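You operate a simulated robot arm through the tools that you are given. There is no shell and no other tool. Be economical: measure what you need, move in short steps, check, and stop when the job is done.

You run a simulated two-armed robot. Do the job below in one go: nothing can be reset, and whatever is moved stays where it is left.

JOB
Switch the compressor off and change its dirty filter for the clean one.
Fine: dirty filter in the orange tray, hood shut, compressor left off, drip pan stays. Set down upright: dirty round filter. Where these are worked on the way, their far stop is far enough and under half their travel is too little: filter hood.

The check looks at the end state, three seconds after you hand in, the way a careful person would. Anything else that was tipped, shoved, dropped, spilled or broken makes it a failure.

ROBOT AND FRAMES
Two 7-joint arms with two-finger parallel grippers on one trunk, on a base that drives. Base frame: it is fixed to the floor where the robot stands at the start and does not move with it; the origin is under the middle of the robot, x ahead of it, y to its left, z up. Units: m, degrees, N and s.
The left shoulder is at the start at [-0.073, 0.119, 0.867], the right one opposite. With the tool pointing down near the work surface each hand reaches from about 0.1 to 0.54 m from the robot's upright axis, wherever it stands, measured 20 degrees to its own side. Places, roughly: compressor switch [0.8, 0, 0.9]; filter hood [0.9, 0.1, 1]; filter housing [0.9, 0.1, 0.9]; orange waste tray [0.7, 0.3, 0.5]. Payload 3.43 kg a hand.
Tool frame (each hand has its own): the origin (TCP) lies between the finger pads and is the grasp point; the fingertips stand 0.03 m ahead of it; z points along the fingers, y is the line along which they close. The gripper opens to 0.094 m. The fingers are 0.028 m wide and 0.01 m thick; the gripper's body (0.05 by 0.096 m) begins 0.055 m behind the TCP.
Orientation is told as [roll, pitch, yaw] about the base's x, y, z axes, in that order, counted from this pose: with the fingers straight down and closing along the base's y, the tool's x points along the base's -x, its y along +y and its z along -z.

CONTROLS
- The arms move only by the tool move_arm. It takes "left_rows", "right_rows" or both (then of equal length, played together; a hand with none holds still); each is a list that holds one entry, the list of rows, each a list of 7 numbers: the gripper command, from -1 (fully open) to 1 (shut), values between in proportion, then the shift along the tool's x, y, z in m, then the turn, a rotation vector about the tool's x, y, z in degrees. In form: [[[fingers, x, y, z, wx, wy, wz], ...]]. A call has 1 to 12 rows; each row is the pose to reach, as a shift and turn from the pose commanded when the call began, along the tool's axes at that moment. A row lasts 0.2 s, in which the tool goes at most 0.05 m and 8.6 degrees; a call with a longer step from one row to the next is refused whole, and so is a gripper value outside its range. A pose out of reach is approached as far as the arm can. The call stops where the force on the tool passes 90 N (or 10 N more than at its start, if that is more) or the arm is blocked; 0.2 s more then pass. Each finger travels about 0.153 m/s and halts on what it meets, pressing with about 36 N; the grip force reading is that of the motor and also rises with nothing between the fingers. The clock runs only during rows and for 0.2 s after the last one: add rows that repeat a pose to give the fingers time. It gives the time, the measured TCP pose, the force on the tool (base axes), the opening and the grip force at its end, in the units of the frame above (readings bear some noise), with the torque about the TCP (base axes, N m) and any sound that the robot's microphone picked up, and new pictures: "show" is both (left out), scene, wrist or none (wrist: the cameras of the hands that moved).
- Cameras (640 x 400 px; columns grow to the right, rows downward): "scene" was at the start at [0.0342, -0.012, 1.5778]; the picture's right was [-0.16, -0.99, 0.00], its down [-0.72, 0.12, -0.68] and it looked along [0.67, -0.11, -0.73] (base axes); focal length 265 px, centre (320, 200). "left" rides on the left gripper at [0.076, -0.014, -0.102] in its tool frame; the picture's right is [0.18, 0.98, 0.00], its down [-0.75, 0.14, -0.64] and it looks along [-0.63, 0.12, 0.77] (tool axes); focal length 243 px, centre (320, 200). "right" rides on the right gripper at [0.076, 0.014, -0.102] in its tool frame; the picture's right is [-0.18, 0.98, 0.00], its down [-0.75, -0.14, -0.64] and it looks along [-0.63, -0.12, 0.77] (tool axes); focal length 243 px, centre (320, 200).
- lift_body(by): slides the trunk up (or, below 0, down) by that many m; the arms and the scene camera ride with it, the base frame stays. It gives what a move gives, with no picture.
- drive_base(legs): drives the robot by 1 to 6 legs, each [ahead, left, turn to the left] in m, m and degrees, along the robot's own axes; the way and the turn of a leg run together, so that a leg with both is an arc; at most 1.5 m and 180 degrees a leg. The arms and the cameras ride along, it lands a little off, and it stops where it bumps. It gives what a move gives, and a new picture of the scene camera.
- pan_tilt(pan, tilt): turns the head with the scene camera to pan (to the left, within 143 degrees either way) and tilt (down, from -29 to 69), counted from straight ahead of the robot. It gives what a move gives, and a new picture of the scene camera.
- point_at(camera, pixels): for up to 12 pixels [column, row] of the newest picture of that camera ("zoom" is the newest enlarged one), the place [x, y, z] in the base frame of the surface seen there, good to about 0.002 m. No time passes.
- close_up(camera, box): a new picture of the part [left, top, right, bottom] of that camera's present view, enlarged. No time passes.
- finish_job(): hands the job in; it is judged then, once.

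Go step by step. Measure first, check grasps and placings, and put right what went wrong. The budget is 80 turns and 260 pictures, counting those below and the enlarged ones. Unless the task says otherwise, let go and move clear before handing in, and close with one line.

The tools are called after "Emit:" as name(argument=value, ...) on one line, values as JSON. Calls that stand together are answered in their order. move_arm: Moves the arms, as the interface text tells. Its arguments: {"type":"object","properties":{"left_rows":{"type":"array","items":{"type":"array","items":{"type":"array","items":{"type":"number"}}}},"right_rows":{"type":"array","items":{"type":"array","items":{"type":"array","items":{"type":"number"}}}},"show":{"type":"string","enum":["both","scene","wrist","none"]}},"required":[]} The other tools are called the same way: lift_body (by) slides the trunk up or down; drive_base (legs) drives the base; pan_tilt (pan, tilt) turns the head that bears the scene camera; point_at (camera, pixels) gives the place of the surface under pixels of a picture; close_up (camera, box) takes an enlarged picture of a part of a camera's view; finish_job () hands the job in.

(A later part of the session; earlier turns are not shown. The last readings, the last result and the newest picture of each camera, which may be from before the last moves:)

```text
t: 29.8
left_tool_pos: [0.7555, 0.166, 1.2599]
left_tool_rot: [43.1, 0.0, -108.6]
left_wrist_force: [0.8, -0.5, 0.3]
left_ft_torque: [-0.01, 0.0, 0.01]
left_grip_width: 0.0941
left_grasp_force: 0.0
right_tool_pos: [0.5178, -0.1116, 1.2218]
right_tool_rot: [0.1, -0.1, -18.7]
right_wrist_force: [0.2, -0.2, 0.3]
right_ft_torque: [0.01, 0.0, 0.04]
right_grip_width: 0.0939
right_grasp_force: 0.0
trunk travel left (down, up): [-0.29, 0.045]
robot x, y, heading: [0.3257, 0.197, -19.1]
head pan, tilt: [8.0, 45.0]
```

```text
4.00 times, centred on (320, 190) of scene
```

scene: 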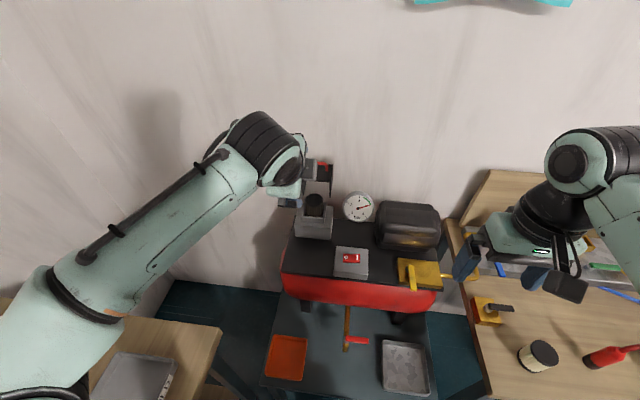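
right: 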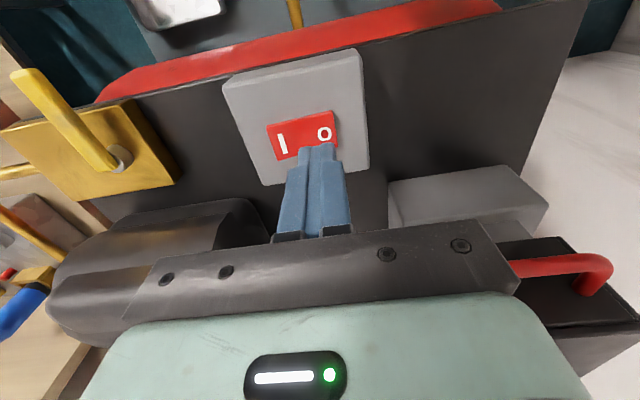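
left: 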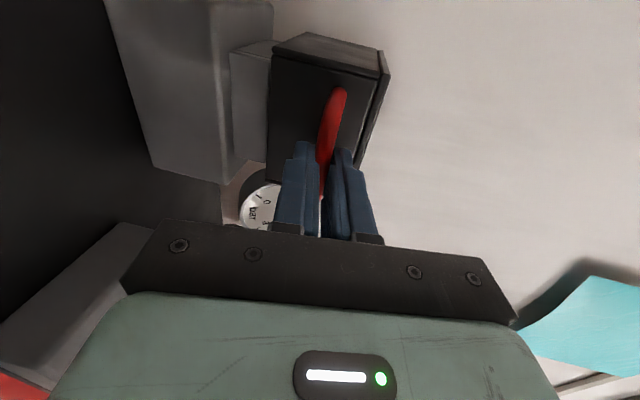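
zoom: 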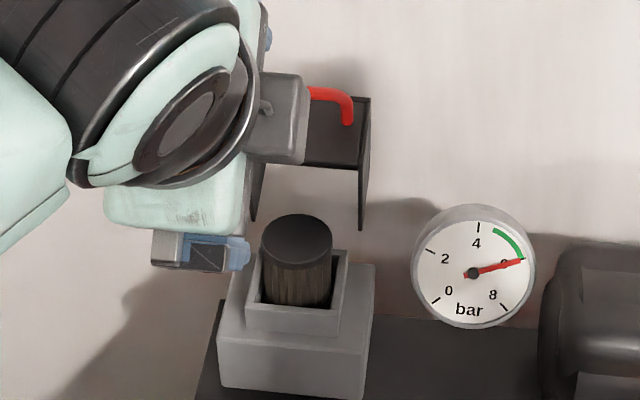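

Dirty filter: centre ~[0.9365,0.104], top z 1.0015, rim 0.954, ø≈0.052. I rotate the left gripper about its own axis by -90° so it closes left-right at a 45° tilt.

Emit:
move_arm(left_rows=[[[-1, 0, 0, 0, 0, 0, -8.2], [-1, 0, 0, 0, 0, 0, -16.4], [-1, 0, 0, 0, 0, 0, -24.6], [-1, 0, 0, 0, 0, 0, -32.8], [-1, 0, 0, 0, 0, 0, -41], [-1, 0, 0, 0, 0, 0, -49.2], [-1, 0, 0, 0, 0, 0, -57.4], [-1, 0, 0, 0, 0, 0, -65.6], [-1, 0, 0, 0, 0, 0, -73.8], [-1, 0, 0, 0, 0, 0, -82], [-1, 0, 0, 0, 0, 0, -90]]])

```text
t: 32.2
left_tool_pos: [0.7551, 0.1665, 1.2588]
left_tool_rot: [-0.2, -43.2, -18.3]
left_wrist_force: [0.2, -0.6, 0.0]
left_ft_torque: [-0.01, 0.02, -0.01]
left_grip_width: 0.0943
left_grasp_force: 0.1
right_tool_pos: [0.5177, -0.1106, 1.2215]
right_tool_rot: [0.0, 0.0, -18.7]
right_wrist_force: [-0.1, -0.9, -0.1]
right_ft_torque: [0.01, -0.01, 0.02]
right_grip_width: 0.094
right_grasp_force: 0.1
trunk travel left (down, up): [-0.29, 0.045]
robot x, y, heading: [0.3219, 0.199, -18.9]
head pan, tilt: [8.0, 45.0]
```

scene: 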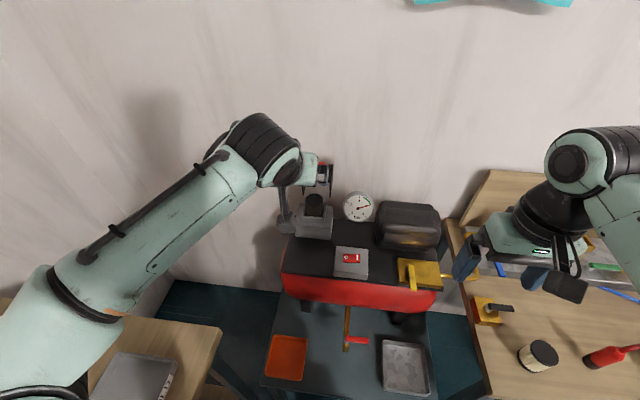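
left: 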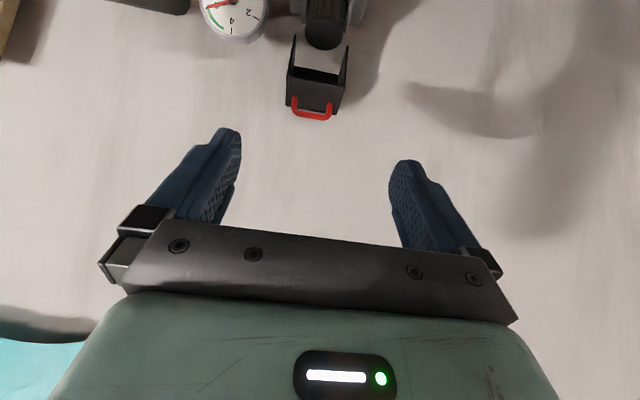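

Orientation is right. I move to the pre-grasp point 0.1 m short of the filter along the tool axis.

Emit:
move_arm(left_rows=[[[-1, 0.009, 0, 0.045, 0, 0, 0], [-1, 0.018, 0, 0.09, 0, 0, 0], [-1, 0.027, 0, 0.135, 0, 0, 0], [-1, 0.036, 0, 0.18, 0, 0, 0], [-1, 0.0467, -0.001, 0.2265, 0, 0, 0], [-1, 0.0467, -0.001, 0.2265, 0, 0, 0]]])

Emit:
close_up(camera="scene", box=[240, 140, 400, 240])

```text
t: 33.6
left_tool_pos: [0.8704, 0.126, 1.0607]
left_tool_rot: [0.0, -43.1, -18.5]
left_wrist_force: [-0.1, -0.4, -0.3]
left_ft_torque: [0.02, 0.0, -0.02]
left_grip_width: 0.0938
left_grasp_force: 0.1
right_tool_pos: [0.5162, -0.1105, 1.2215]
right_tool_rot: [0.1, -0.1, -18.6]
right_wrist_force: [-0.2, 0.1, 0.1]
right_ft_torque: [0.0, -0.03, 0.0]
right_grip_width: 0.0942
right_grasp_force: 0.0
trunk travel left (down, up): [-0.29, 0.045]
robot x, y, heading: [0.3265, 0.1996, -18.8]
head pan, tilt: [8.0, 45.0]
```

scene: 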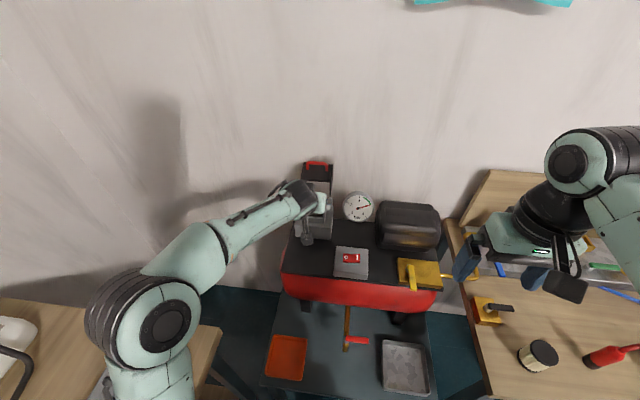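
left: 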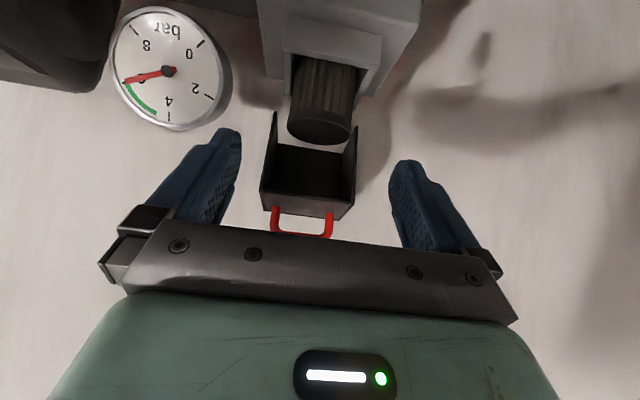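

```text
4.00 times, centred on (320, 190) of scene
```

zoom: 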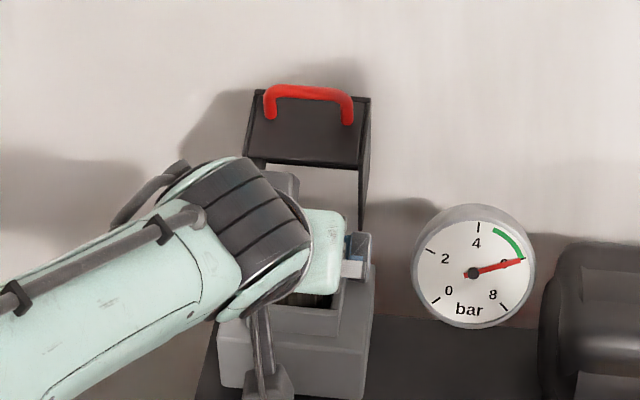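

Aligned (v .396). I advance 0.10 m and close on the filter.

Emit:
move_arm(left_rows=[[[-0.6, 0, 0, 0.025, 0, 0, 0], [-0.6, 0, 0, 0.05, 0, 0, 0], [-0.6, 0, 0, 0.075, 0, 0, 0], [-0.6, 0, 0, 0.09, 0, 0, 0], [-0.6, 0, 0, 0.1, 0, 0, 0], [1, 0, 0, 0.1, 0, 0, 0], [1, 0, 0, 0.1, 0, 0, 0], [1, 0, 0, 0.1, 0, 0, 0]]], show="wrist")

Emit:
close_up(camera="scene", box=[240, 140, 400, 240])

```text
t: 35.4
left_tool_pos: [0.9343, 0.1048, 0.9899]
left_tool_rot: [0.0, -43.1, -18.6]
left_wrist_force: [-0.3, -0.8, -0.8]
left_ft_torque: [-0.03, -0.02, -0.03]
left_grip_width: 0.0591
left_grasp_force: 36.1
right_tool_pos: [0.5182, -0.111, 1.2207]
right_tool_rot: [0.0, 0.0, -18.8]
right_wrist_force: [0.4, 0.3, -0.3]
right_ft_torque: [0.04, -0.01, 0.01]
right_grip_width: 0.0941
right_grasp_force: 0.0
trunk travel left (down, up): [-0.29, 0.045]
robot x, y, heading: [0.3259, 0.1952, -18.7]
head pan, tilt: [8.0, 45.0]
```

left: 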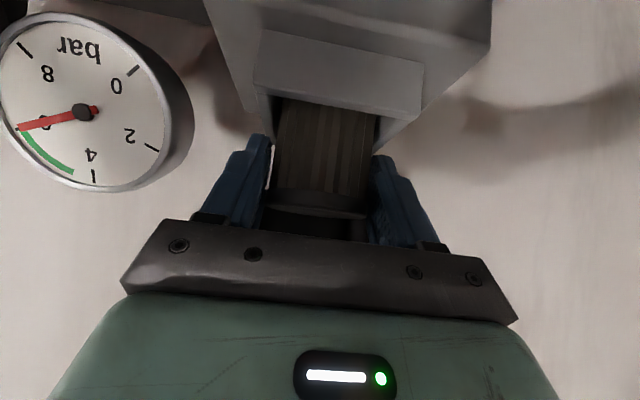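

```text
4.00 times, centred on (320, 190) of scene
```

zoom: 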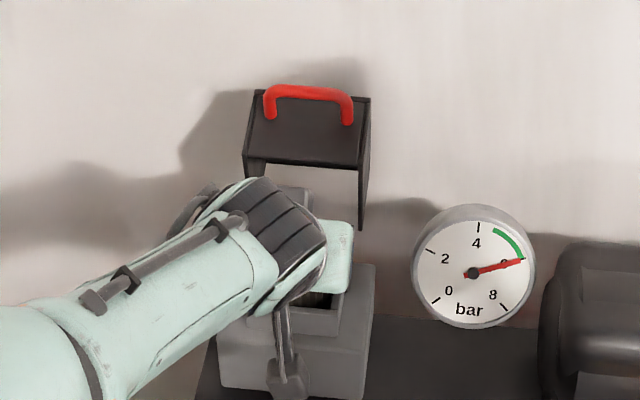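

Gripped at 59 mm. I lift it straight up 0.08 m.

Emit:
move_arm(left_rows=[[[1, -0.0137, 0, -0.0146, 0, 0, 0], [1, -0.0274, 0, -0.0292, 0, 0, 0], [1, -0.0411, 0, -0.0437, 0, 0, 0], [1, -0.0548, 0, -0.0583, 0, 0, 0]]], show="wrist")

Emit:
close_up(camera="scene", box=[240, 140, 400, 240])

```text
t: 36.4
left_tool_pos: [0.9346, 0.1054, 1.0686]
left_tool_rot: [-0.1, -43.1, -18.6]
left_wrist_force: [-0.9, 1.4, -0.7]
left_ft_torque: [0.02, -0.01, 0.03]
left_grip_width: 0.059
left_grasp_force: 35.9
right_tool_pos: [0.5179, -0.1104, 1.2209]
right_tool_rot: [0.0, 0.1, -18.7]
right_wrist_force: [0.0, 0.4, -0.1]
right_ft_torque: [0.03, 0.0, 0.0]
right_grip_width: 0.094
right_grasp_force: 0.0
trunk travel left (down, up): [-0.29, 0.045]
robot x, y, heading: [0.3276, 0.1981, -18.8]
head pan, tilt: [8.0, 45.0]
```

left: 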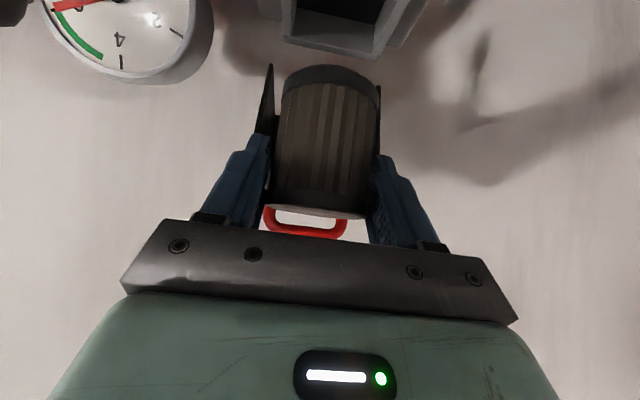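

```text
4.00 times, centred on (320, 190) of scene
```

zoom: 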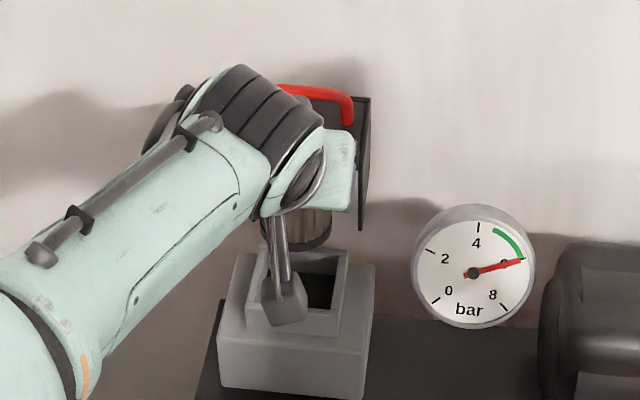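

Out of the socket. I measure the filter's bottom edge (330,72), the socket floor and the tray.

Emit:
point_at(camera="left", pixels=[[330, 70], [330, 78], [330, 100], [320, 30], [340, 40]])

Emit:
point_at(camera="zoom", pixels=[[322, 288], [320, 262], [335, 295], [322, 240]])

Emit:
point_at(camera="scene", pixels=[[286, 358], [271, 340], [305, 340], [267, 377], [303, 377], [347, 310], [360, 340], [540, 352], [537, 345], [517, 352]])

```text
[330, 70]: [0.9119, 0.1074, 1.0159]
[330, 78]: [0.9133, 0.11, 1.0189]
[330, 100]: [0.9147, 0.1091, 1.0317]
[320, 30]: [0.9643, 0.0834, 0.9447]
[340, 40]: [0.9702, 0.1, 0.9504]
```

```text
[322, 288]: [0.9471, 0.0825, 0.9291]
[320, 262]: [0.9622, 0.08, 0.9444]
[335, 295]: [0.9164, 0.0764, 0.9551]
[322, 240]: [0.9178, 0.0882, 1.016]
```

```text
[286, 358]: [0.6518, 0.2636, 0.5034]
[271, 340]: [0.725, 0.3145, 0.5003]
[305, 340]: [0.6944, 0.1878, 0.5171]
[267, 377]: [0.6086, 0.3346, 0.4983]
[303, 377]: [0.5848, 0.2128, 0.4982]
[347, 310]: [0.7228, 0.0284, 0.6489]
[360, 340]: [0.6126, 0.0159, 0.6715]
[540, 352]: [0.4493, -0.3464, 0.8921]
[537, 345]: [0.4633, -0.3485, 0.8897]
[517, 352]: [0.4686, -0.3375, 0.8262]
```

The filter is 72 mm tall, its bottom 0.061 below TCP. I draw it back clear, then reverse the base 0.16 m so that the tray (centre u≈0.54, v≈0.458) is in a comfortable range.

Emit:
move_arm(left_rows=[[[1, 0.018, 0, -0.026, 0, 0, 0], [1, 0.037, 0, -0.051, 0, 0, 0], [1, 0.055, 0, -0.077, 0, 0, 0], [1, 0.074, 0, -0.102, 0, 0, 0], [1, 0.0925, 0, -0.128, 0, 0, 0]]], show="none")

Emit:
drive_base(legs=[[-0.16, 0, 0]])

```text
t: 37.6
left_tool_pos: [0.7886, 0.153, 1.0979]
left_tool_rot: [0.0, -43.0, -18.5]
left_wrist_force: [-1.0, -0.4, -0.4]
left_ft_torque: [-0.01, -0.02, 0.0]
left_grip_width: 0.0588
left_grasp_force: 35.7
right_tool_pos: [0.5171, -0.1102, 1.2212]
right_tool_rot: [0.0, -0.1, -18.7]
right_wrist_force: [-0.8, 0.5, 0.1]
right_ft_torque: [0.0, -0.03, 0.01]
right_grip_width: 0.0939
right_grasp_force: 0.0
trunk travel left (down, up): [-0.29, 0.045]
robot x, y, heading: [0.3234, 0.2, -19.1]
head pan, tilt: [8.0, 45.0]
```

```text
t: 39.0
left_tool_pos: [0.6378, 0.2041, 1.0995]
left_tool_rot: [0.0, -43.2, -18.7]
left_wrist_force: [-0.5, 0.2, -0.7]
left_ft_torque: [-0.01, -0.01, 0.04]
left_grip_width: 0.0588
left_grasp_force: 35.6
right_tool_pos: [0.3668, -0.058, 1.2208]
right_tool_rot: [-0.1, -0.1, -18.5]
right_wrist_force: [-1.2, 0.3, 0.5]
right_ft_torque: [0.01, -0.05, -0.01]
right_grip_width: 0.0941
right_grasp_force: 0.1
trunk travel left (down, up): [-0.29, 0.045]
robot x, y, heading: [0.1714, 0.2468, -19.0]
head pan, tilt: [8.0, 45.0]
```

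scene: 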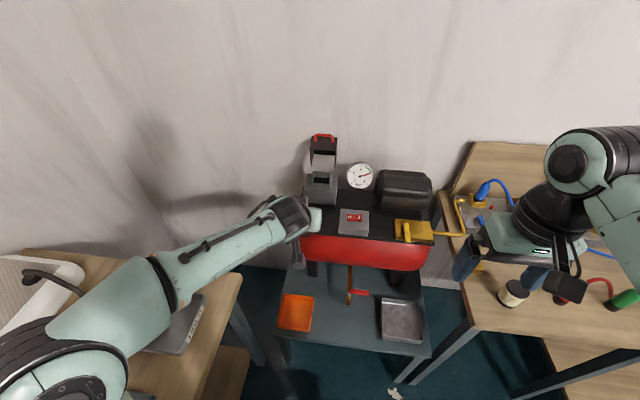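

Emit:
point_at(camera="scene", pixels=[[297, 311], [286, 298], [310, 298], [308, 327], [281, 326], [313, 312], [279, 312], [60, 340], [150, 280]])

Emit:
close_up(camera="scene", box=[250, 280, 346, 340])

```text
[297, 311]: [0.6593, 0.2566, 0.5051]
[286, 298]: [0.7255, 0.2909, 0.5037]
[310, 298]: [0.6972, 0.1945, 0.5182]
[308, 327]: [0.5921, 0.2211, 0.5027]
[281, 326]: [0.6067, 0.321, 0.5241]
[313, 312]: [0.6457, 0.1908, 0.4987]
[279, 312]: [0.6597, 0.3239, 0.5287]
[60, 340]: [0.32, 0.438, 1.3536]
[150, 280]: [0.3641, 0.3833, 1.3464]
```

```text
6.67 times, centred on (298, 310) of scene
```

zoom: 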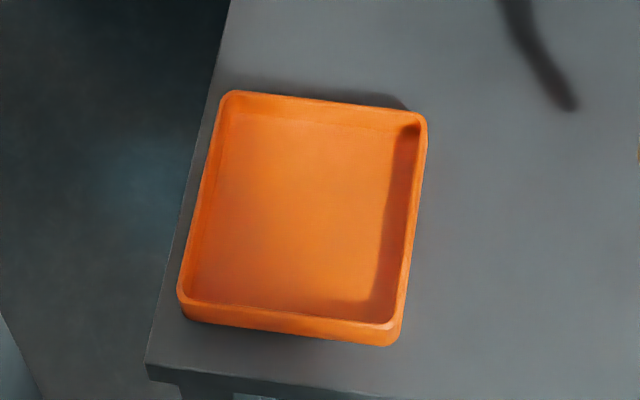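

Emit:
point_at(camera="zoom", pixels=[[232, 120], [390, 130], [372, 312], [200, 293], [300, 210]])

```text
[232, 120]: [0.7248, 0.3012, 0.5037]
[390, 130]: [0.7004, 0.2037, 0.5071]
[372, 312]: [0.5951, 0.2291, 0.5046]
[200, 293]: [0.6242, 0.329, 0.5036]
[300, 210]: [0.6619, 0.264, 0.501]
```

Tray interior centre is [0.661,0.266], floor 0.504. I move 66 mm left and down 0.45 m, then check.

Emit:
move_arm(left_rows=[[[1, 0, 0.033, 0, 0, 0, 0], [1, 0, 0.066, 0, 0, 0, 0], [1, 0.031, 0.066, 0.033, 0, 0, 0], [1, 0.062, 0.066, 0.066, 0, 0, 0], [1, 0.092, 0.066, 0.098, 0, 0, 0], [1, 0.123, 0.066, 0.131, 0, 0, 0], [1, 0.154, 0.066, 0.164, 0, 0, 0], [1, 0.185, 0.066, 0.197, 0, 0, 0], [1, 0.216, 0.066, 0.23, 0, 0, 0], [1, 0.247, 0.066, 0.263, 0, 0, 0], [1, 0.278, 0.066, 0.296, 0, 0, 0], [1, 0.308, 0.066, 0.328, 0, 0, 0]]])

```text
t: 41.6
left_tool_pos: [0.658, 0.2691, 0.6498]
left_tool_rot: [0.0, -43.2, -18.5]
left_wrist_force: [-0.3, 0.1, -0.5]
left_ft_torque: [-0.01, 0.02, 0.0]
left_grip_width: 0.059
left_grasp_force: 35.6
right_tool_pos: [0.3663, -0.0586, 1.2209]
right_tool_rot: [-0.1, -0.1, -18.6]
right_wrist_force: [-1.2, 0.1, -0.8]
right_ft_torque: [-0.02, 0.0, -0.04]
right_grip_width: 0.0942
right_grasp_force: 0.0
trunk travel left (down, up): [-0.29, 0.045]
robot x, y, heading: [0.1732, 0.2527, -18.6]
head pan, tilt: [8.0, 45.0]
```

scene: 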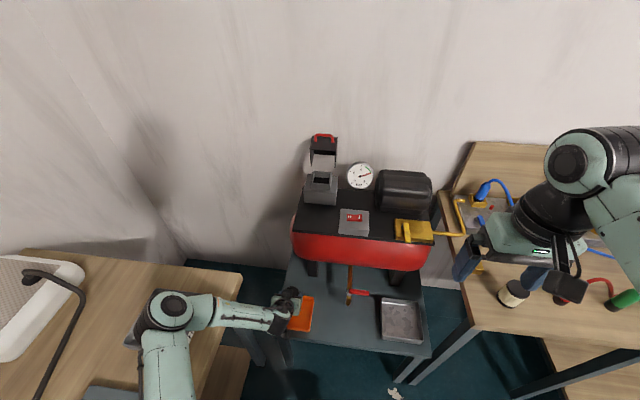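
left: 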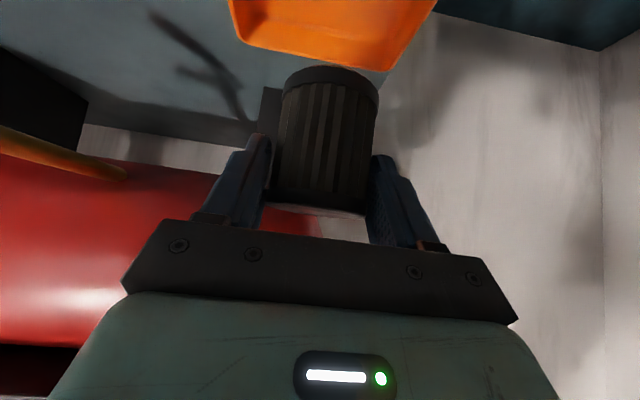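

At z 0.65, right above the tray. The left elbow at (170,305) is over the left table; I check its height before the last 8 cm.

Emit:
point_at(camera="scene", pixels=[[172, 303], [165, 345], [142, 318], [205, 315], [240, 318], [136, 345], [225, 285]])

Emit:
close_up(camera="scene", box=[100, 260, 340, 400])

```text
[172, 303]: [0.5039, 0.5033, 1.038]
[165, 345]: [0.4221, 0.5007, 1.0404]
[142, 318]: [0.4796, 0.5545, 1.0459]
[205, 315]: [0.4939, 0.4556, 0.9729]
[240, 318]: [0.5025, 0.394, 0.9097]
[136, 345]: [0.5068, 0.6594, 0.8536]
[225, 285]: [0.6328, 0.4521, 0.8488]
```

```text
2.67 times, centred on (220, 330) of scene
```

zoom: 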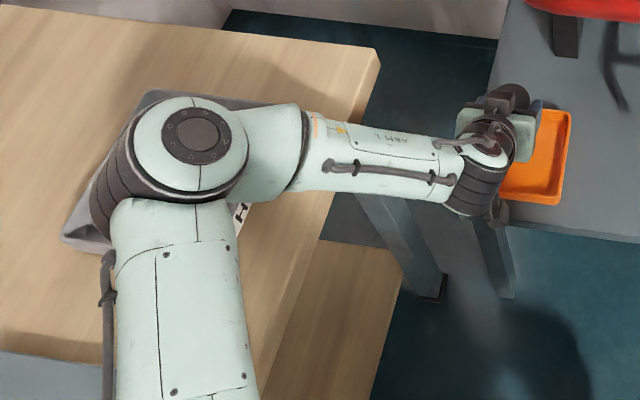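

The forearm would come too close to the left table edge (z 0.84). I raise 0.2 m, shift the base 0.17 m right, and reach left instead so the elbow clears.

Emit:
move_arm(left_rows=[[[1, -0.0274, 0, -0.0292, 0, 0, 0], [1, -0.0548, 0, -0.0583, 0, 0, 0], [1, -0.0822, 0, -0.0875, 0, 0, 0], [1, -0.1096, 0, -0.1166, 0, 0, 0], [1, -0.137, 0, -0.1458, 0, 0, 0]]], show="none")

Emit:
drive_base(legs=[[0, -0.17, 0]])

Emit:
move_arm(left_rows=[[[1, 0, 0.043, 0, 0, 0, 0], [1, 0, 0.086, 0, 0, 0, 0], [1, 0, 0.129, 0, 0, 0, 0], [1, 0, 0.17, 0, 0, 0, 0]]], show="scene")

```text
t: 42.8
left_tool_pos: [0.657, 0.2677, 0.8497]
left_tool_rot: [0.1, -43.2, -18.5]
left_wrist_force: [-0.6, -0.9, -0.7]
left_ft_torque: [0.01, -0.01, 0.0]
left_grip_width: 0.0588
left_grasp_force: 36.2
right_tool_pos: [0.3663, -0.0589, 1.2204]
right_tool_rot: [0.1, 0.0, -18.7]
right_wrist_force: [-0.5, -0.7, 0.2]
right_ft_torque: [0.02, -0.04, 0.03]
right_grip_width: 0.0941
right_grasp_force: 0.0
trunk travel left (down, up): [-0.29, 0.045]
robot x, y, heading: [0.1723, 0.2475, -18.9]
head pan, tilt: [8.0, 45.0]
```

```text
t: 44.9
left_tool_pos: [0.6011, 0.1069, 0.8492]
left_tool_rot: [0.0, -43.1, -18.6]
left_wrist_force: [-0.2, -0.5, -0.7]
left_ft_torque: [0.02, 0.02, 0.02]
left_grip_width: 0.059
left_grasp_force: 35.7
right_tool_pos: [0.3104, -0.2204, 1.2208]
right_tool_rot: [0.1, 0.0, -18.7]
right_wrist_force: [0.5, -0.1, 0.0]
right_ft_torque: [0.02, -0.02, -0.02]
right_grip_width: 0.0941
right_grasp_force: 0.0
trunk travel left (down, up): [-0.29, 0.045]
robot x, y, heading: [0.1204, 0.0876, -18.9]
head pan, tilt: [8.0, 45.0]
```

scene: 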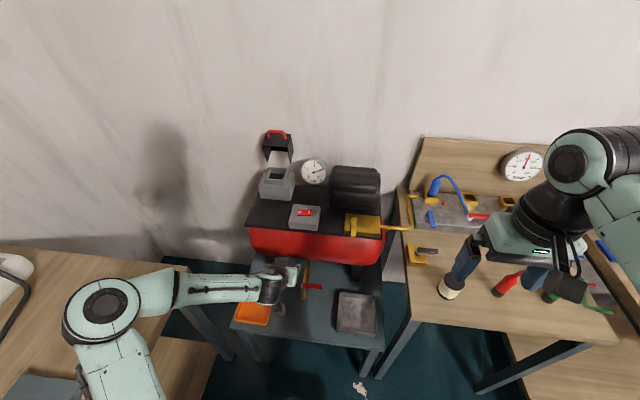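

```text
t: 45.9
left_tool_pos: [0.6557, 0.2677, 0.8491]
left_tool_rot: [-0.1, -43.1, -18.6]
left_wrist_force: [-0.1, 0.2, -1.0]
left_ft_torque: [0.02, 0.02, -0.02]
left_grip_width: 0.0588
left_grasp_force: 36.0
right_tool_pos: [0.3111, -0.219, 1.2218]
right_tool_rot: [0.0, -0.1, -18.7]
right_wrist_force: [0.0, 1.0, -0.6]
right_ft_torque: [0.01, 0.03, 0.0]
right_grip_width: 0.0942
right_grasp_force: 0.1
trunk travel left (down, up): [-0.29, 0.045]
robot x, y, heading: [0.1194, 0.0851, -18.9]
head pan, tilt: [8.0, 45.0]
```

scene: 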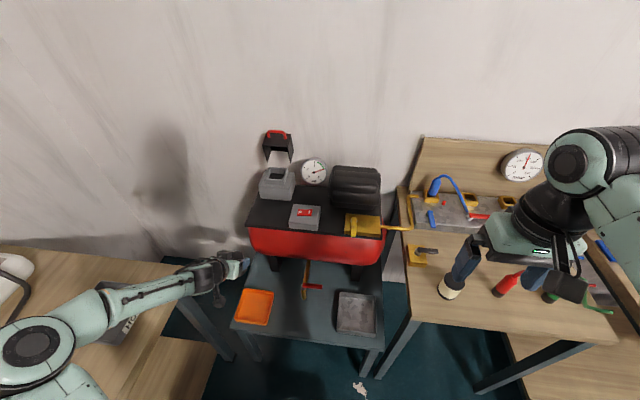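

The elbow just swings further over the left table. Better: face the tray diagonally so that the forearm comes in over free floor. I raise the filter, bring the arm straight ahead and turn the base 37° left.

Emit:
move_arm(left_rows=[[[1, -0.019, -0.038, -0.0202, 0, 0, 0], [1, -0.038, -0.076, -0.0404, 0, 0, 0], [1, -0.057, -0.113, -0.0607, 0, 0, 0], [1, -0.076, -0.151, -0.0809, 0, 0, 0], [1, -0.095, -0.189, -0.101, 0, 0, 0], [1, -0.114, -0.227, -0.1213, 0, 0, 0], [1, -0.133, -0.264, -0.1416, 0, 0, 0], [1, -0.152, -0.302, -0.1618, 0, 0, 0], [1, -0.171, -0.33, -0.182, 0, 0, 0]]], show="none")

Emit:
drive_base(legs=[[0, 0, 37]])

```text
t: 47.9
left_tool_pos: [0.5524, -0.0457, 1.101]
left_tool_rot: [0.1, -43.0, -18.6]
left_wrist_force: [-0.7, 0.7, -1.1]
left_ft_torque: [0.02, -0.01, 0.01]
left_grip_width: 0.059
left_grasp_force: 36.4
right_tool_pos: [0.3111, -0.2204, 1.2203]
right_tool_rot: [0.1, 0.0, -18.7]
right_wrist_force: [-0.9, -0.5, 0.4]
right_ft_torque: [0.0, 0.01, 0.01]
right_grip_width: 0.0939
right_grasp_force: 0.1
trunk travel left (down, up): [-0.29, 0.045]
robot x, y, heading: [0.1182, 0.0854, -19.0]
head pan, tilt: [8.0, 45.0]
```

```text
t: 50.1
left_tool_pos: [0.5422, 0.2436, 1.0997]
left_tool_rot: [0.0, -43.1, 18.7]
left_wrist_force: [-0.2, -0.2, -1.5]
left_ft_torque: [0.0, 0.0, -0.02]
left_grip_width: 0.059
left_grasp_force: 35.4
right_tool_pos: [0.4566, -0.0425, 1.2214]
right_tool_rot: [0.0, 0.0, 18.6]
right_wrist_force: [-0.1, 1.3, 0.9]
right_ft_torque: [0.02, 0.01, -0.01]
right_grip_width: 0.094
right_grasp_force: 0.0
trunk travel left (down, up): [-0.29, 0.045]
robot x, y, heading: [0.1208, 0.0857, 18.3]
head pan, tilt: [8.0, 45.0]
```

scene: 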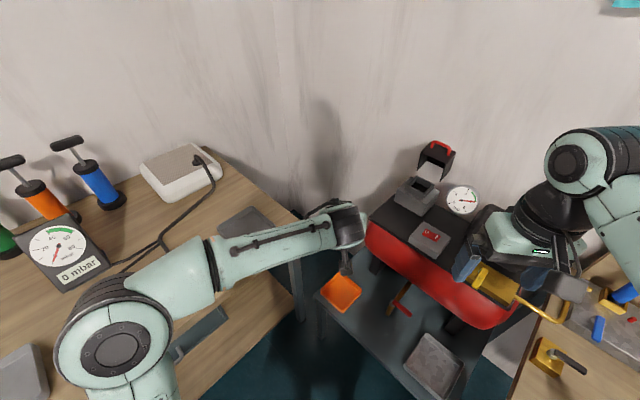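

I reach forward 0.12 m to above the tray and descend to z≈0.8, then check the elbow.

Emit:
move_arm(left_rows=[[[1, -0.029, -0.006, 0.0274, 0, 0, 0], [1, -0.058, -0.012, 0.0548, 0, 0, 0], [1, -0.0875, -0.017, 0.0822, 0, 0, 0], [1, -0.0565, -0.017, 0.115, 0, 0, 0], [1, -0.0255, -0.017, 0.148, 0, 0, 0], [1, 0.005, -0.017, 0.181, 0, 0, 0], [1, 0.036, -0.017, 0.213, 0, 0, 0], [1, 0.067, -0.017, 0.246, 0, 0, 0], [1, 0.098, -0.017, 0.279, 0, 0, 0], [1, 0.118, -0.017, 0.301, 0, 0, 0]]], show="scene")

Emit:
point_at(camera="scene", pixels=[[150, 330], [200, 300], [240, 280], [280, 260], [310, 260]])

```text
t: 52.3
left_tool_pos: [0.6629, 0.2663, 0.7998]
left_tool_rot: [0.0, -43.1, 18.7]
left_wrist_force: [0.6, 0.4, -1.3]
left_ft_torque: [-0.01, 0.01, -0.02]
left_grip_width: 0.0589
left_grasp_force: 35.6
right_tool_pos: [0.458, -0.0413, 1.2203]
right_tool_rot: [0.1, 0.0, 18.7]
right_wrist_force: [-0.2, -0.2, 0.1]
right_ft_torque: [0.02, -0.01, 0.04]
right_grip_width: 0.0937
right_grasp_force: 0.1
trunk travel left (down, up): [-0.29, 0.045]
robot x, y, heading: [0.1255, 0.0866, 18.7]
head pan, tilt: [8.0, 45.0]
```

scene: 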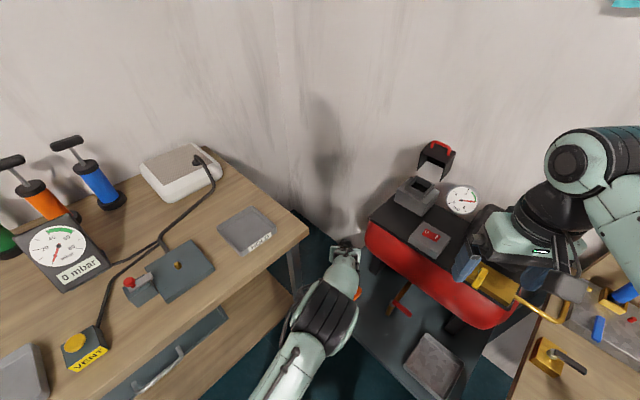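

```text
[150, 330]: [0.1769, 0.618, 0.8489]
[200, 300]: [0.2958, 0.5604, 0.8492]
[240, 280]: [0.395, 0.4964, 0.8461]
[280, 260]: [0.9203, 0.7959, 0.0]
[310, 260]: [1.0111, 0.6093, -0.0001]
```

Now the arm is stretched over free floor, right above the tray. I descend to z≈0.572.

Emit:
move_arm(left_rows=[[[1, 0.03, 0, 0.032, 0, 0, 0], [1, 0.06, 0, 0.064, 0, 0, 0], [1, 0.09, 0, 0.096, 0, 0, 0], [1, 0.12, 0, 0.128, 0, 0, 0], [1, 0.14, 0, 0.149, 0, 0, 0], [1, 0.156, 0, 0.166, 0, 0, 0]]])

Emit:
close_up(camera="left", box=[220, 0, 440, 138])

```text
t: 53.7
left_tool_pos: [0.6627, 0.266, 0.5721]
left_tool_rot: [0.0, -43.1, 18.6]
left_wrist_force: [0.7, -0.1, -0.7]
left_ft_torque: [0.01, -0.01, 0.0]
left_grip_width: 0.0591
left_grasp_force: 35.6
right_tool_pos: [0.4574, -0.0423, 1.2203]
right_tool_rot: [0.0, 0.0, 18.6]
right_wrist_force: [-0.2, 0.7, -0.1]
right_ft_torque: [0.04, 0.01, 0.0]
right_grip_width: 0.094
right_grasp_force: 0.1
trunk travel left (down, up): [-0.29, 0.045]
robot x, y, heading: [0.1187, 0.0853, 18.5]
head pan, tilt: [8.0, 45.0]
```

scene: 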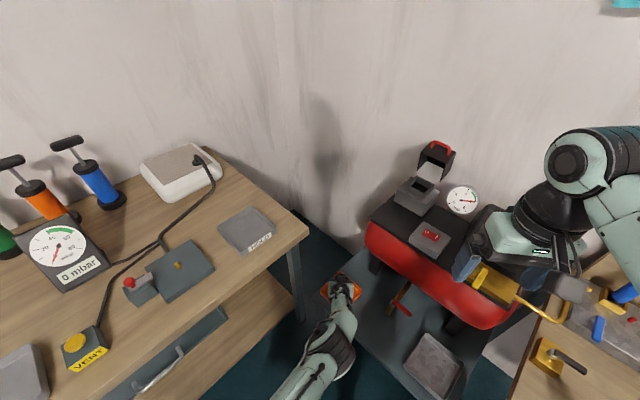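
left: 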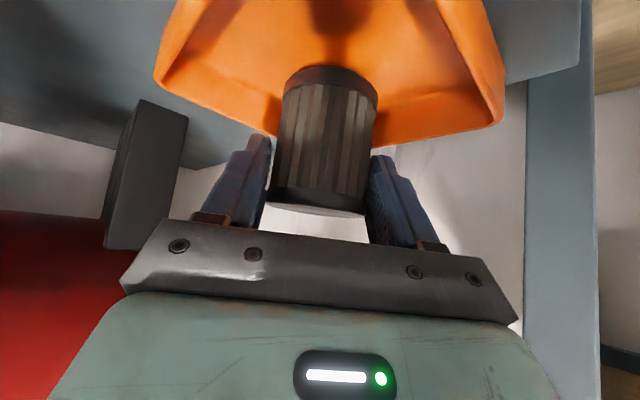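

```text
2.90 times, centred on (330, 69) of left
```

zoom: 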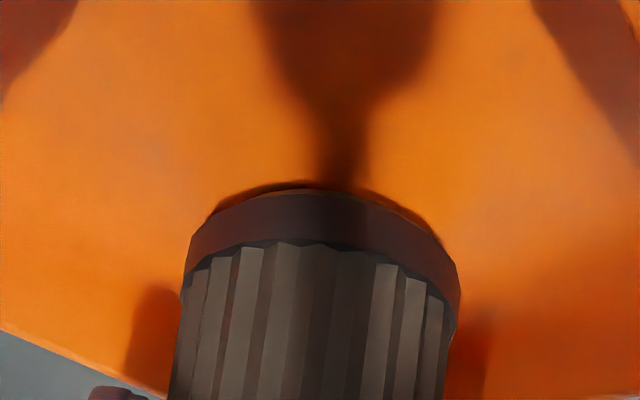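

Filter bottom is just above the tray floor. I lower 6 mm and read the force.

Emit:
move_arm(left_rows=[[[1, 0.002, 0, 0.002, 0, 0, 0], [1, 0.0041, 0, 0.0044, 0, 0, 0], [1, 0.0041, 0, 0.0044, 0, 0, 0]]], show="none")

Emit:
close_up(camera="left", box=[220, 0, 440, 138])

```text
t: 54.5
left_tool_pos: [0.6618, 0.267, 0.5654]
left_tool_rot: [0.0, -43.1, 18.6]
left_wrist_force: [-0.5, 0.3, -0.6]
left_ft_torque: [0.01, 0.04, -0.01]
left_grip_width: 0.0591
left_grasp_force: 36.0
right_tool_pos: [0.4582, -0.0414, 1.2214]
right_tool_rot: [0.0, -0.1, 18.5]
right_wrist_force: [-0.2, 0.8, -0.5]
right_ft_torque: [0.0, 0.01, -0.02]
right_grip_width: 0.0939
right_grasp_force: 0.0
trunk travel left (down, up): [-0.29, 0.045]
robot x, y, heading: [0.1211, 0.0867, 18.5]
head pan, tilt: [8.0, 45.0]
```

```text
2.90 times, centred on (330, 69) of left
```

zoom: 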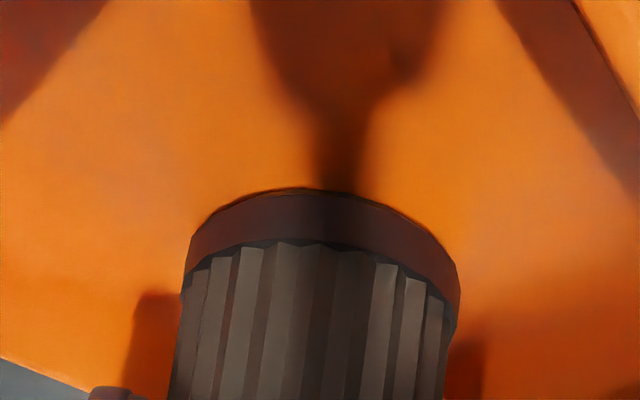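

Nearly touching; 2 mm more.

Emit:
move_arm(left_rows=[[[1, 0.0007, 0, 0.0007, 0, 0, 0], [1, 0.0014, 0, 0.0015, 0, 0, 0], [1, 0.0014, 0, 0.0015, 0, 0, 0]]], show="none")

Emit:
point_at(camera="zoom", pixels=[[330, 200], [330, 225], [330, 170], [200, 190], [450, 190]])

```text
t: 55.3
left_tool_pos: [0.6628, 0.2657, 0.5652]
left_tool_rot: [0.0, -43.1, 18.7]
left_wrist_force: [0.2, 0.2, 2.1]
left_ft_torque: [0.01, -0.05, 0.04]
left_grip_width: 0.059
left_grasp_force: 36.0
right_tool_pos: [0.458, -0.041, 1.2213]
right_tool_rot: [0.0, 0.0, 18.6]
right_wrist_force: [0.7, 0.2, -0.3]
right_ft_torque: [-0.03, -0.02, -0.01]
right_grip_width: 0.094
right_grasp_force: 0.0
trunk travel left (down, up): [-0.29, 0.045]
robot x, y, heading: [0.1237, 0.088, 18.5]
head pan, tilt: [8.0, 45.0]
```

```text
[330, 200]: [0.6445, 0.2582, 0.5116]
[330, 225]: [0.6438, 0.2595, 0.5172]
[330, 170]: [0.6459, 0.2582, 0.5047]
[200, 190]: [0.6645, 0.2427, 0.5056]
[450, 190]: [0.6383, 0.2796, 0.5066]
```

Contact (+2.7 N). I open and retreat along the tool axis.

Emit:
move_arm(left_rows=[[[0.0, 0, 0, 0, 0, 0, 0], [-0.4, 0, 0, 0, 0, 0, 0], [-0.8, 0, 0, 0, 0, 0, 0], [-0.8, 0, 0, -0.02, 0, 0, 0], [-0.8, 0, 0, -0.05, 0, 0, 0], [-0.8, 0, 0, -0.09, 0, 0, 0], [-0.8, 0, 0, -0.13, 0, 0, 0], [-0.8, -0.02, 0, -0.17, 0, 0, 0]]])

```text
t: 57.1
left_tool_pos: [0.5623, 0.2321, 0.7047]
left_tool_rot: [0.1, -43.2, 18.6]
left_wrist_force: [-0.1, -0.4, 0.4]
left_ft_torque: [-0.01, -0.03, 0.0]
left_grip_width: 0.0847
left_grasp_force: 0.0
right_tool_pos: [0.4571, -0.0422, 1.2219]
right_tool_rot: [0.0, -0.1, 18.5]
right_wrist_force: [0.1, -0.6, 0.6]
right_ft_torque: [0.02, -0.02, 0.0]
right_grip_width: 0.0941
right_grasp_force: 0.0
trunk travel left (down, up): [-0.29, 0.045]
robot x, y, heading: [0.1218, 0.0858, 18.4]
head pan, tilt: [8.0, 45.0]
```

scene: 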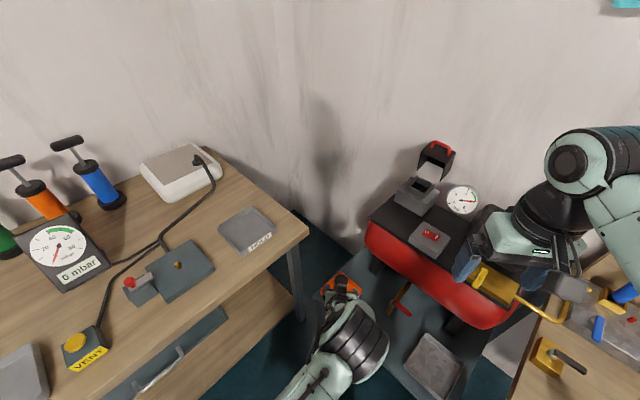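
left: 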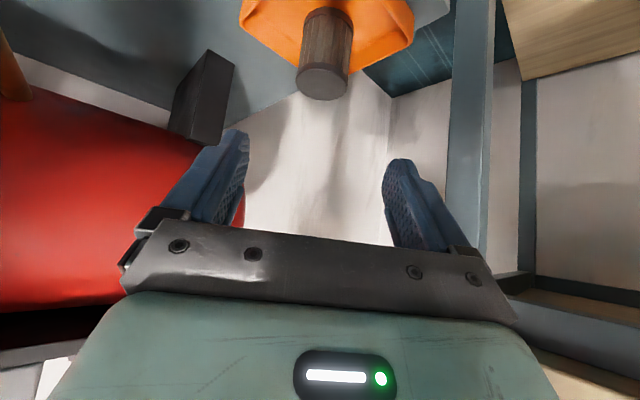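

The dirty filter stands upright in the tray. I raise the left arm, turn the base back square and look toward the clean filter on the right.

Emit:
move_arm(left_rows=[[[-1, -0.0304, 0, -0.0324, 0, 0, 0], [-1, -0.0609, 0, -0.0648, 0, 0, 0], [-1, -0.0913, 0, -0.0972, 0, 0, 0], [-1, -0.1218, 0, -0.1296, 0, 0, 0], [-1, -0.1522, 0, -0.162, 0, 0, 0], [-1, -0.1827, 0, -0.1944, 0, 0, 0], [-1, -0.2131, 0, -0.2268, 0, 0, 0], [-1, -0.2436, 0, -0.2592, 0, 0, 0], [-1, -0.274, 0, -0.2916, 0, 0, 0]]], show="none")

Emit:
close_up(camera="scene", box=[270, 230, 430, 330])

Emit:
drive_base(legs=[[0, 0, -37]])

Emit:
pan_tilt(pan=-40, tilt=50)

```text
t: 59.1
left_tool_pos: [0.5651, 0.2351, 1.1018]
left_tool_rot: [0.0, -43.0, 18.8]
left_wrist_force: [0.0, 0.3, 0.1]
left_ft_torque: [0.0, -0.02, 0.03]
left_grip_width: 0.094
left_grasp_force: 0.1
right_tool_pos: [0.4578, -0.0408, 1.2201]
right_tool_rot: [0.0, 0.0, 18.6]
right_wrist_force: [0.4, 0.5, 0.7]
right_ft_torque: [0.0, -0.01, 0.03]
right_grip_width: 0.0941
right_grasp_force: 0.1
trunk travel left (down, up): [-0.29, 0.045]
robot x, y, heading: [0.1199, 0.0863, 18.4]
head pan, tilt: [8.0, 45.0]
```

```text
4.00 times, centred on (350, 280) of scene
```

zoom: 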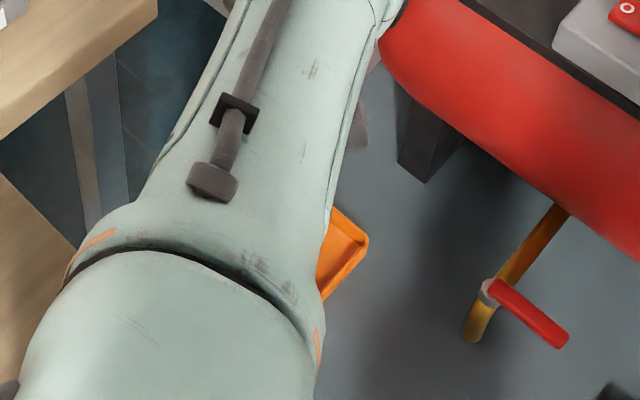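

```text
t: 61.2
left_tool_pos: [0.5653, -0.0639, 1.0992]
left_tool_rot: [-0.1, -43.1, -18.3]
left_wrist_force: [0.7, -0.7, 0.2]
left_ft_torque: [-0.04, 0.0, -0.02]
left_grip_width: 0.0943
left_grasp_force: 0.1
right_tool_pos: [0.312, -0.2193, 1.2189]
right_tool_rot: [0.0, 0.1, -18.6]
right_wrist_force: [0.5, 0.0, 0.0]
right_ft_torque: [-0.02, 0.0, -0.01]
right_grip_width: 0.0938
right_grasp_force: 0.1
trunk travel left (down, up): [-0.29, 0.045]
robot x, y, heading: [0.1194, 0.0865, -18.9]
head pan, tilt: [8.0, 45.0]
```

scene: 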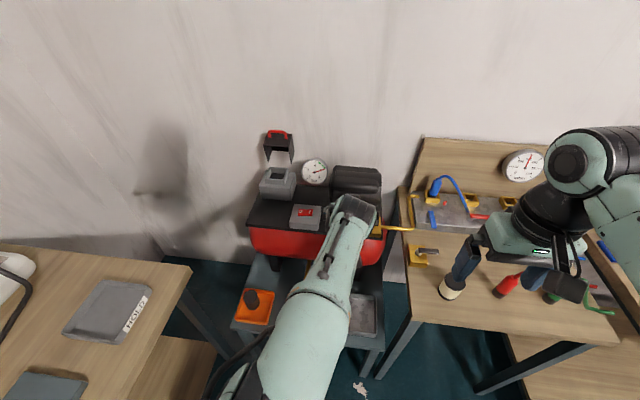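

```text
t: 62.4
left_tool_pos: [0.5656, -0.0637, 1.1014]
left_tool_rot: [0.1, -43.1, -18.5]
left_wrist_force: [0.1, -0.1, 0.7]
left_ft_torque: [-0.04, -0.02, 0.02]
left_grip_width: 0.0939
left_grasp_force: 0.0
right_tool_pos: [0.3115, -0.2183, 1.221]
right_tool_rot: [-0.1, 0.0, -18.5]
right_wrist_force: [-0.6, -0.2, -0.2]
right_ft_torque: [-0.02, -0.03, 0.0]
right_grip_width: 0.094
right_grasp_force: 0.1
trunk travel left (down, up): [-0.29, 0.045]
robot x, y, heading: [0.12, 0.0894, -18.9]
head pan, tilt: [-40.0, 50.0]
```

scene: 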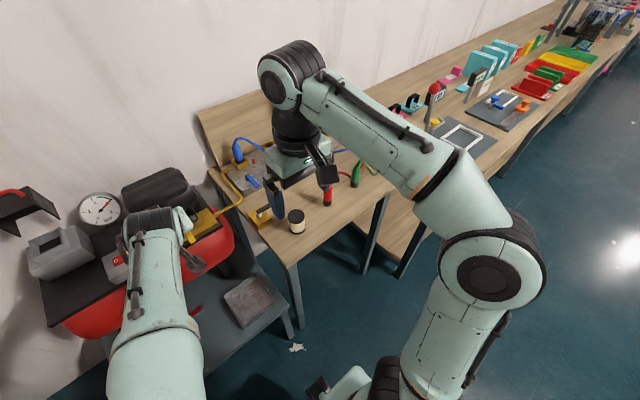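

The floor on the right is free and the left hand would end about over the clean filter. I drive 0.31 m right.

Emit:
drive_base(legs=[[0, -0.31, 0]])

Emit:
pan_tilt(pan=-5, tilt=60)

```text
t: 65.7
left_tool_pos: [0.4676, -0.3574, 1.1007]
left_tool_rot: [0.0, -43.2, -17.7]
left_wrist_force: [-0.1, -1.1, 0.6]
left_ft_torque: [0.0, -0.03, 0.01]
left_grip_width: 0.0938
left_grasp_force: 0.0
right_tool_pos: [0.2155, -0.5151, 1.2214]
right_tool_rot: [0.1, 0.0, -17.9]
right_wrist_force: [0.3, 0.3, 0.2]
right_ft_torque: [0.0, 0.01, -0.01]
right_grip_width: 0.0942
right_grasp_force: 0.1
trunk travel left (down, up): [-0.29, 0.045]
robot x, y, heading: [0.02, -0.2127, -18.0]
head pan, tilt: [-40.0, 50.0]
```

scene: 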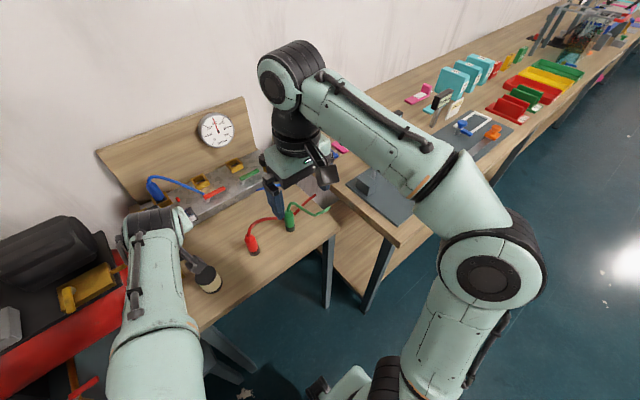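

```text
t: 66.7
left_tool_pos: [0.4672, -0.3562, 1.1015]
left_tool_rot: [0.0, -43.1, -17.8]
left_wrist_force: [0.3, -0.4, -0.4]
left_ft_torque: [0.04, -0.01, -0.03]
left_grip_width: 0.0939
left_grasp_force: 0.1
right_tool_pos: [0.2162, -0.5135, 1.2187]
right_tool_rot: [0.2, 0.0, -17.9]
right_wrist_force: [0.0, -0.1, -0.5]
right_ft_torque: [0.01, 0.0, -0.01]
right_grip_width: 0.094
right_grasp_force: 0.0
trunk travel left (down, up): [-0.29, 0.045]
robot x, y, heading: [0.0184, -0.2088, -18.0]
head pan, tilt: [-5.0, 60.0]
```

scene: 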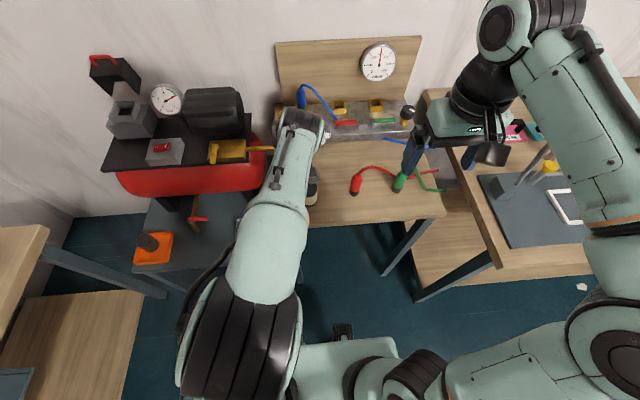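

Emit:
close_up(camera="scene", box=[110, 210, 222, 280])

Emit:
close_up(camera="scene", box=[260, 130, 420, 230])

Emit:
close_up(camera="left", box=[160, 0, 480, 200])

```text
5.71 times, centred on (166, 245) of scene
```

zoom: 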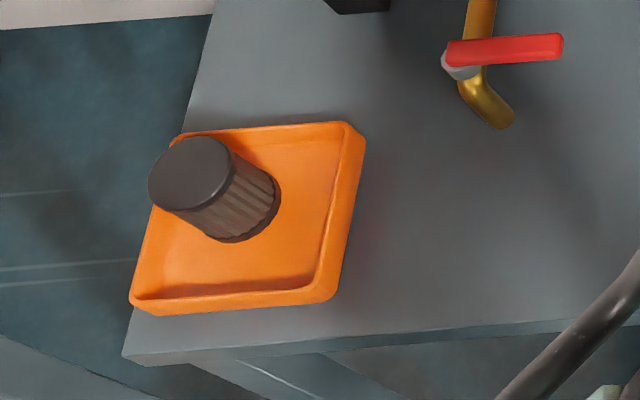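

```text
4.00 times, centred on (340, 180) of scene
```

zoom: 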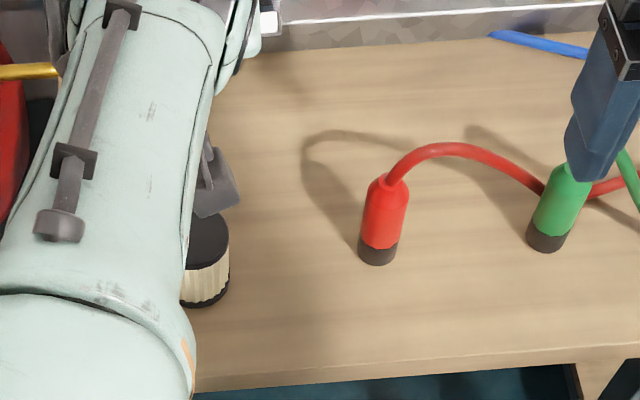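

```text
2.00 times, centred on (320, 100) of left
```

zoom: 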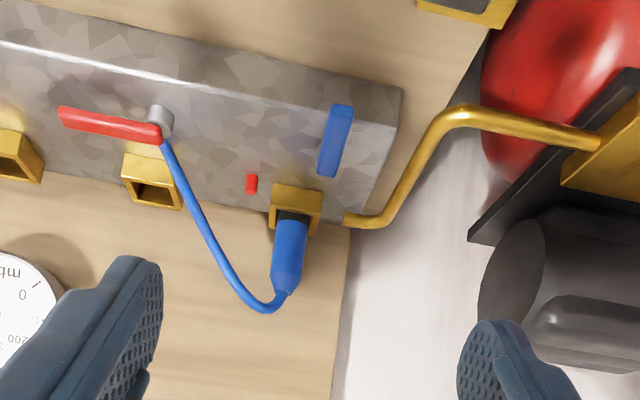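

The dirty filter stands upright in the tray. I bring the left hand to a pre-grasp point in front of and above the clean filter.

Emit:
move_arm(left_rows=[[[-1, 0.041, 0, 0.0047, 0, 0, 0], [-1, 0.082, 0, 0.0094, 0, 0, 0], [-1, 0.122, 0, 0.014, 0, 0, 0], [-1, 0.1627, 0.0, 0.0187, 0, 0, 0]]])

```text
t: 67.9
left_tool_pos: [0.3868, -0.3035, 0.9765]
left_tool_rot: [-4.9, -41.5, -10.6]
left_wrist_force: [0.2, -0.5, -0.1]
left_ft_torque: [0.03, -0.02, -0.03]
left_grip_width: 0.0938
left_grasp_force: 0.0
right_tool_pos: [0.2163, -0.5145, 1.2206]
right_tool_rot: [0.2, 0.1, -17.9]
right_wrist_force: [-0.2, -0.1, -0.2]
right_ft_torque: [-0.01, 0.01, -0.03]
right_grip_width: 0.0939
right_grasp_force: 0.0
trunk travel left (down, up): [-0.29, 0.045]
robot x, y, heading: [0.0169, -0.2128, -18.1]
head pan, tilt: [-5.0, 60.0]
stopped in row 4 (left hand): the arm was blocked; the commanded pose is now the measured one
```

scene: 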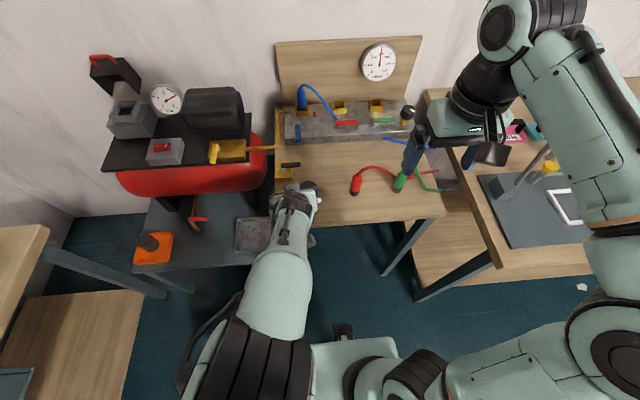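
left: 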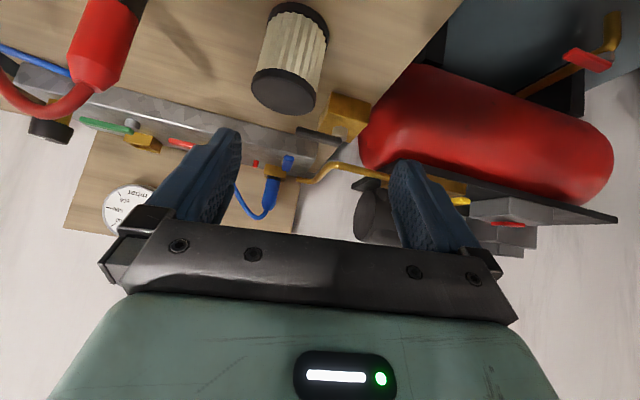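

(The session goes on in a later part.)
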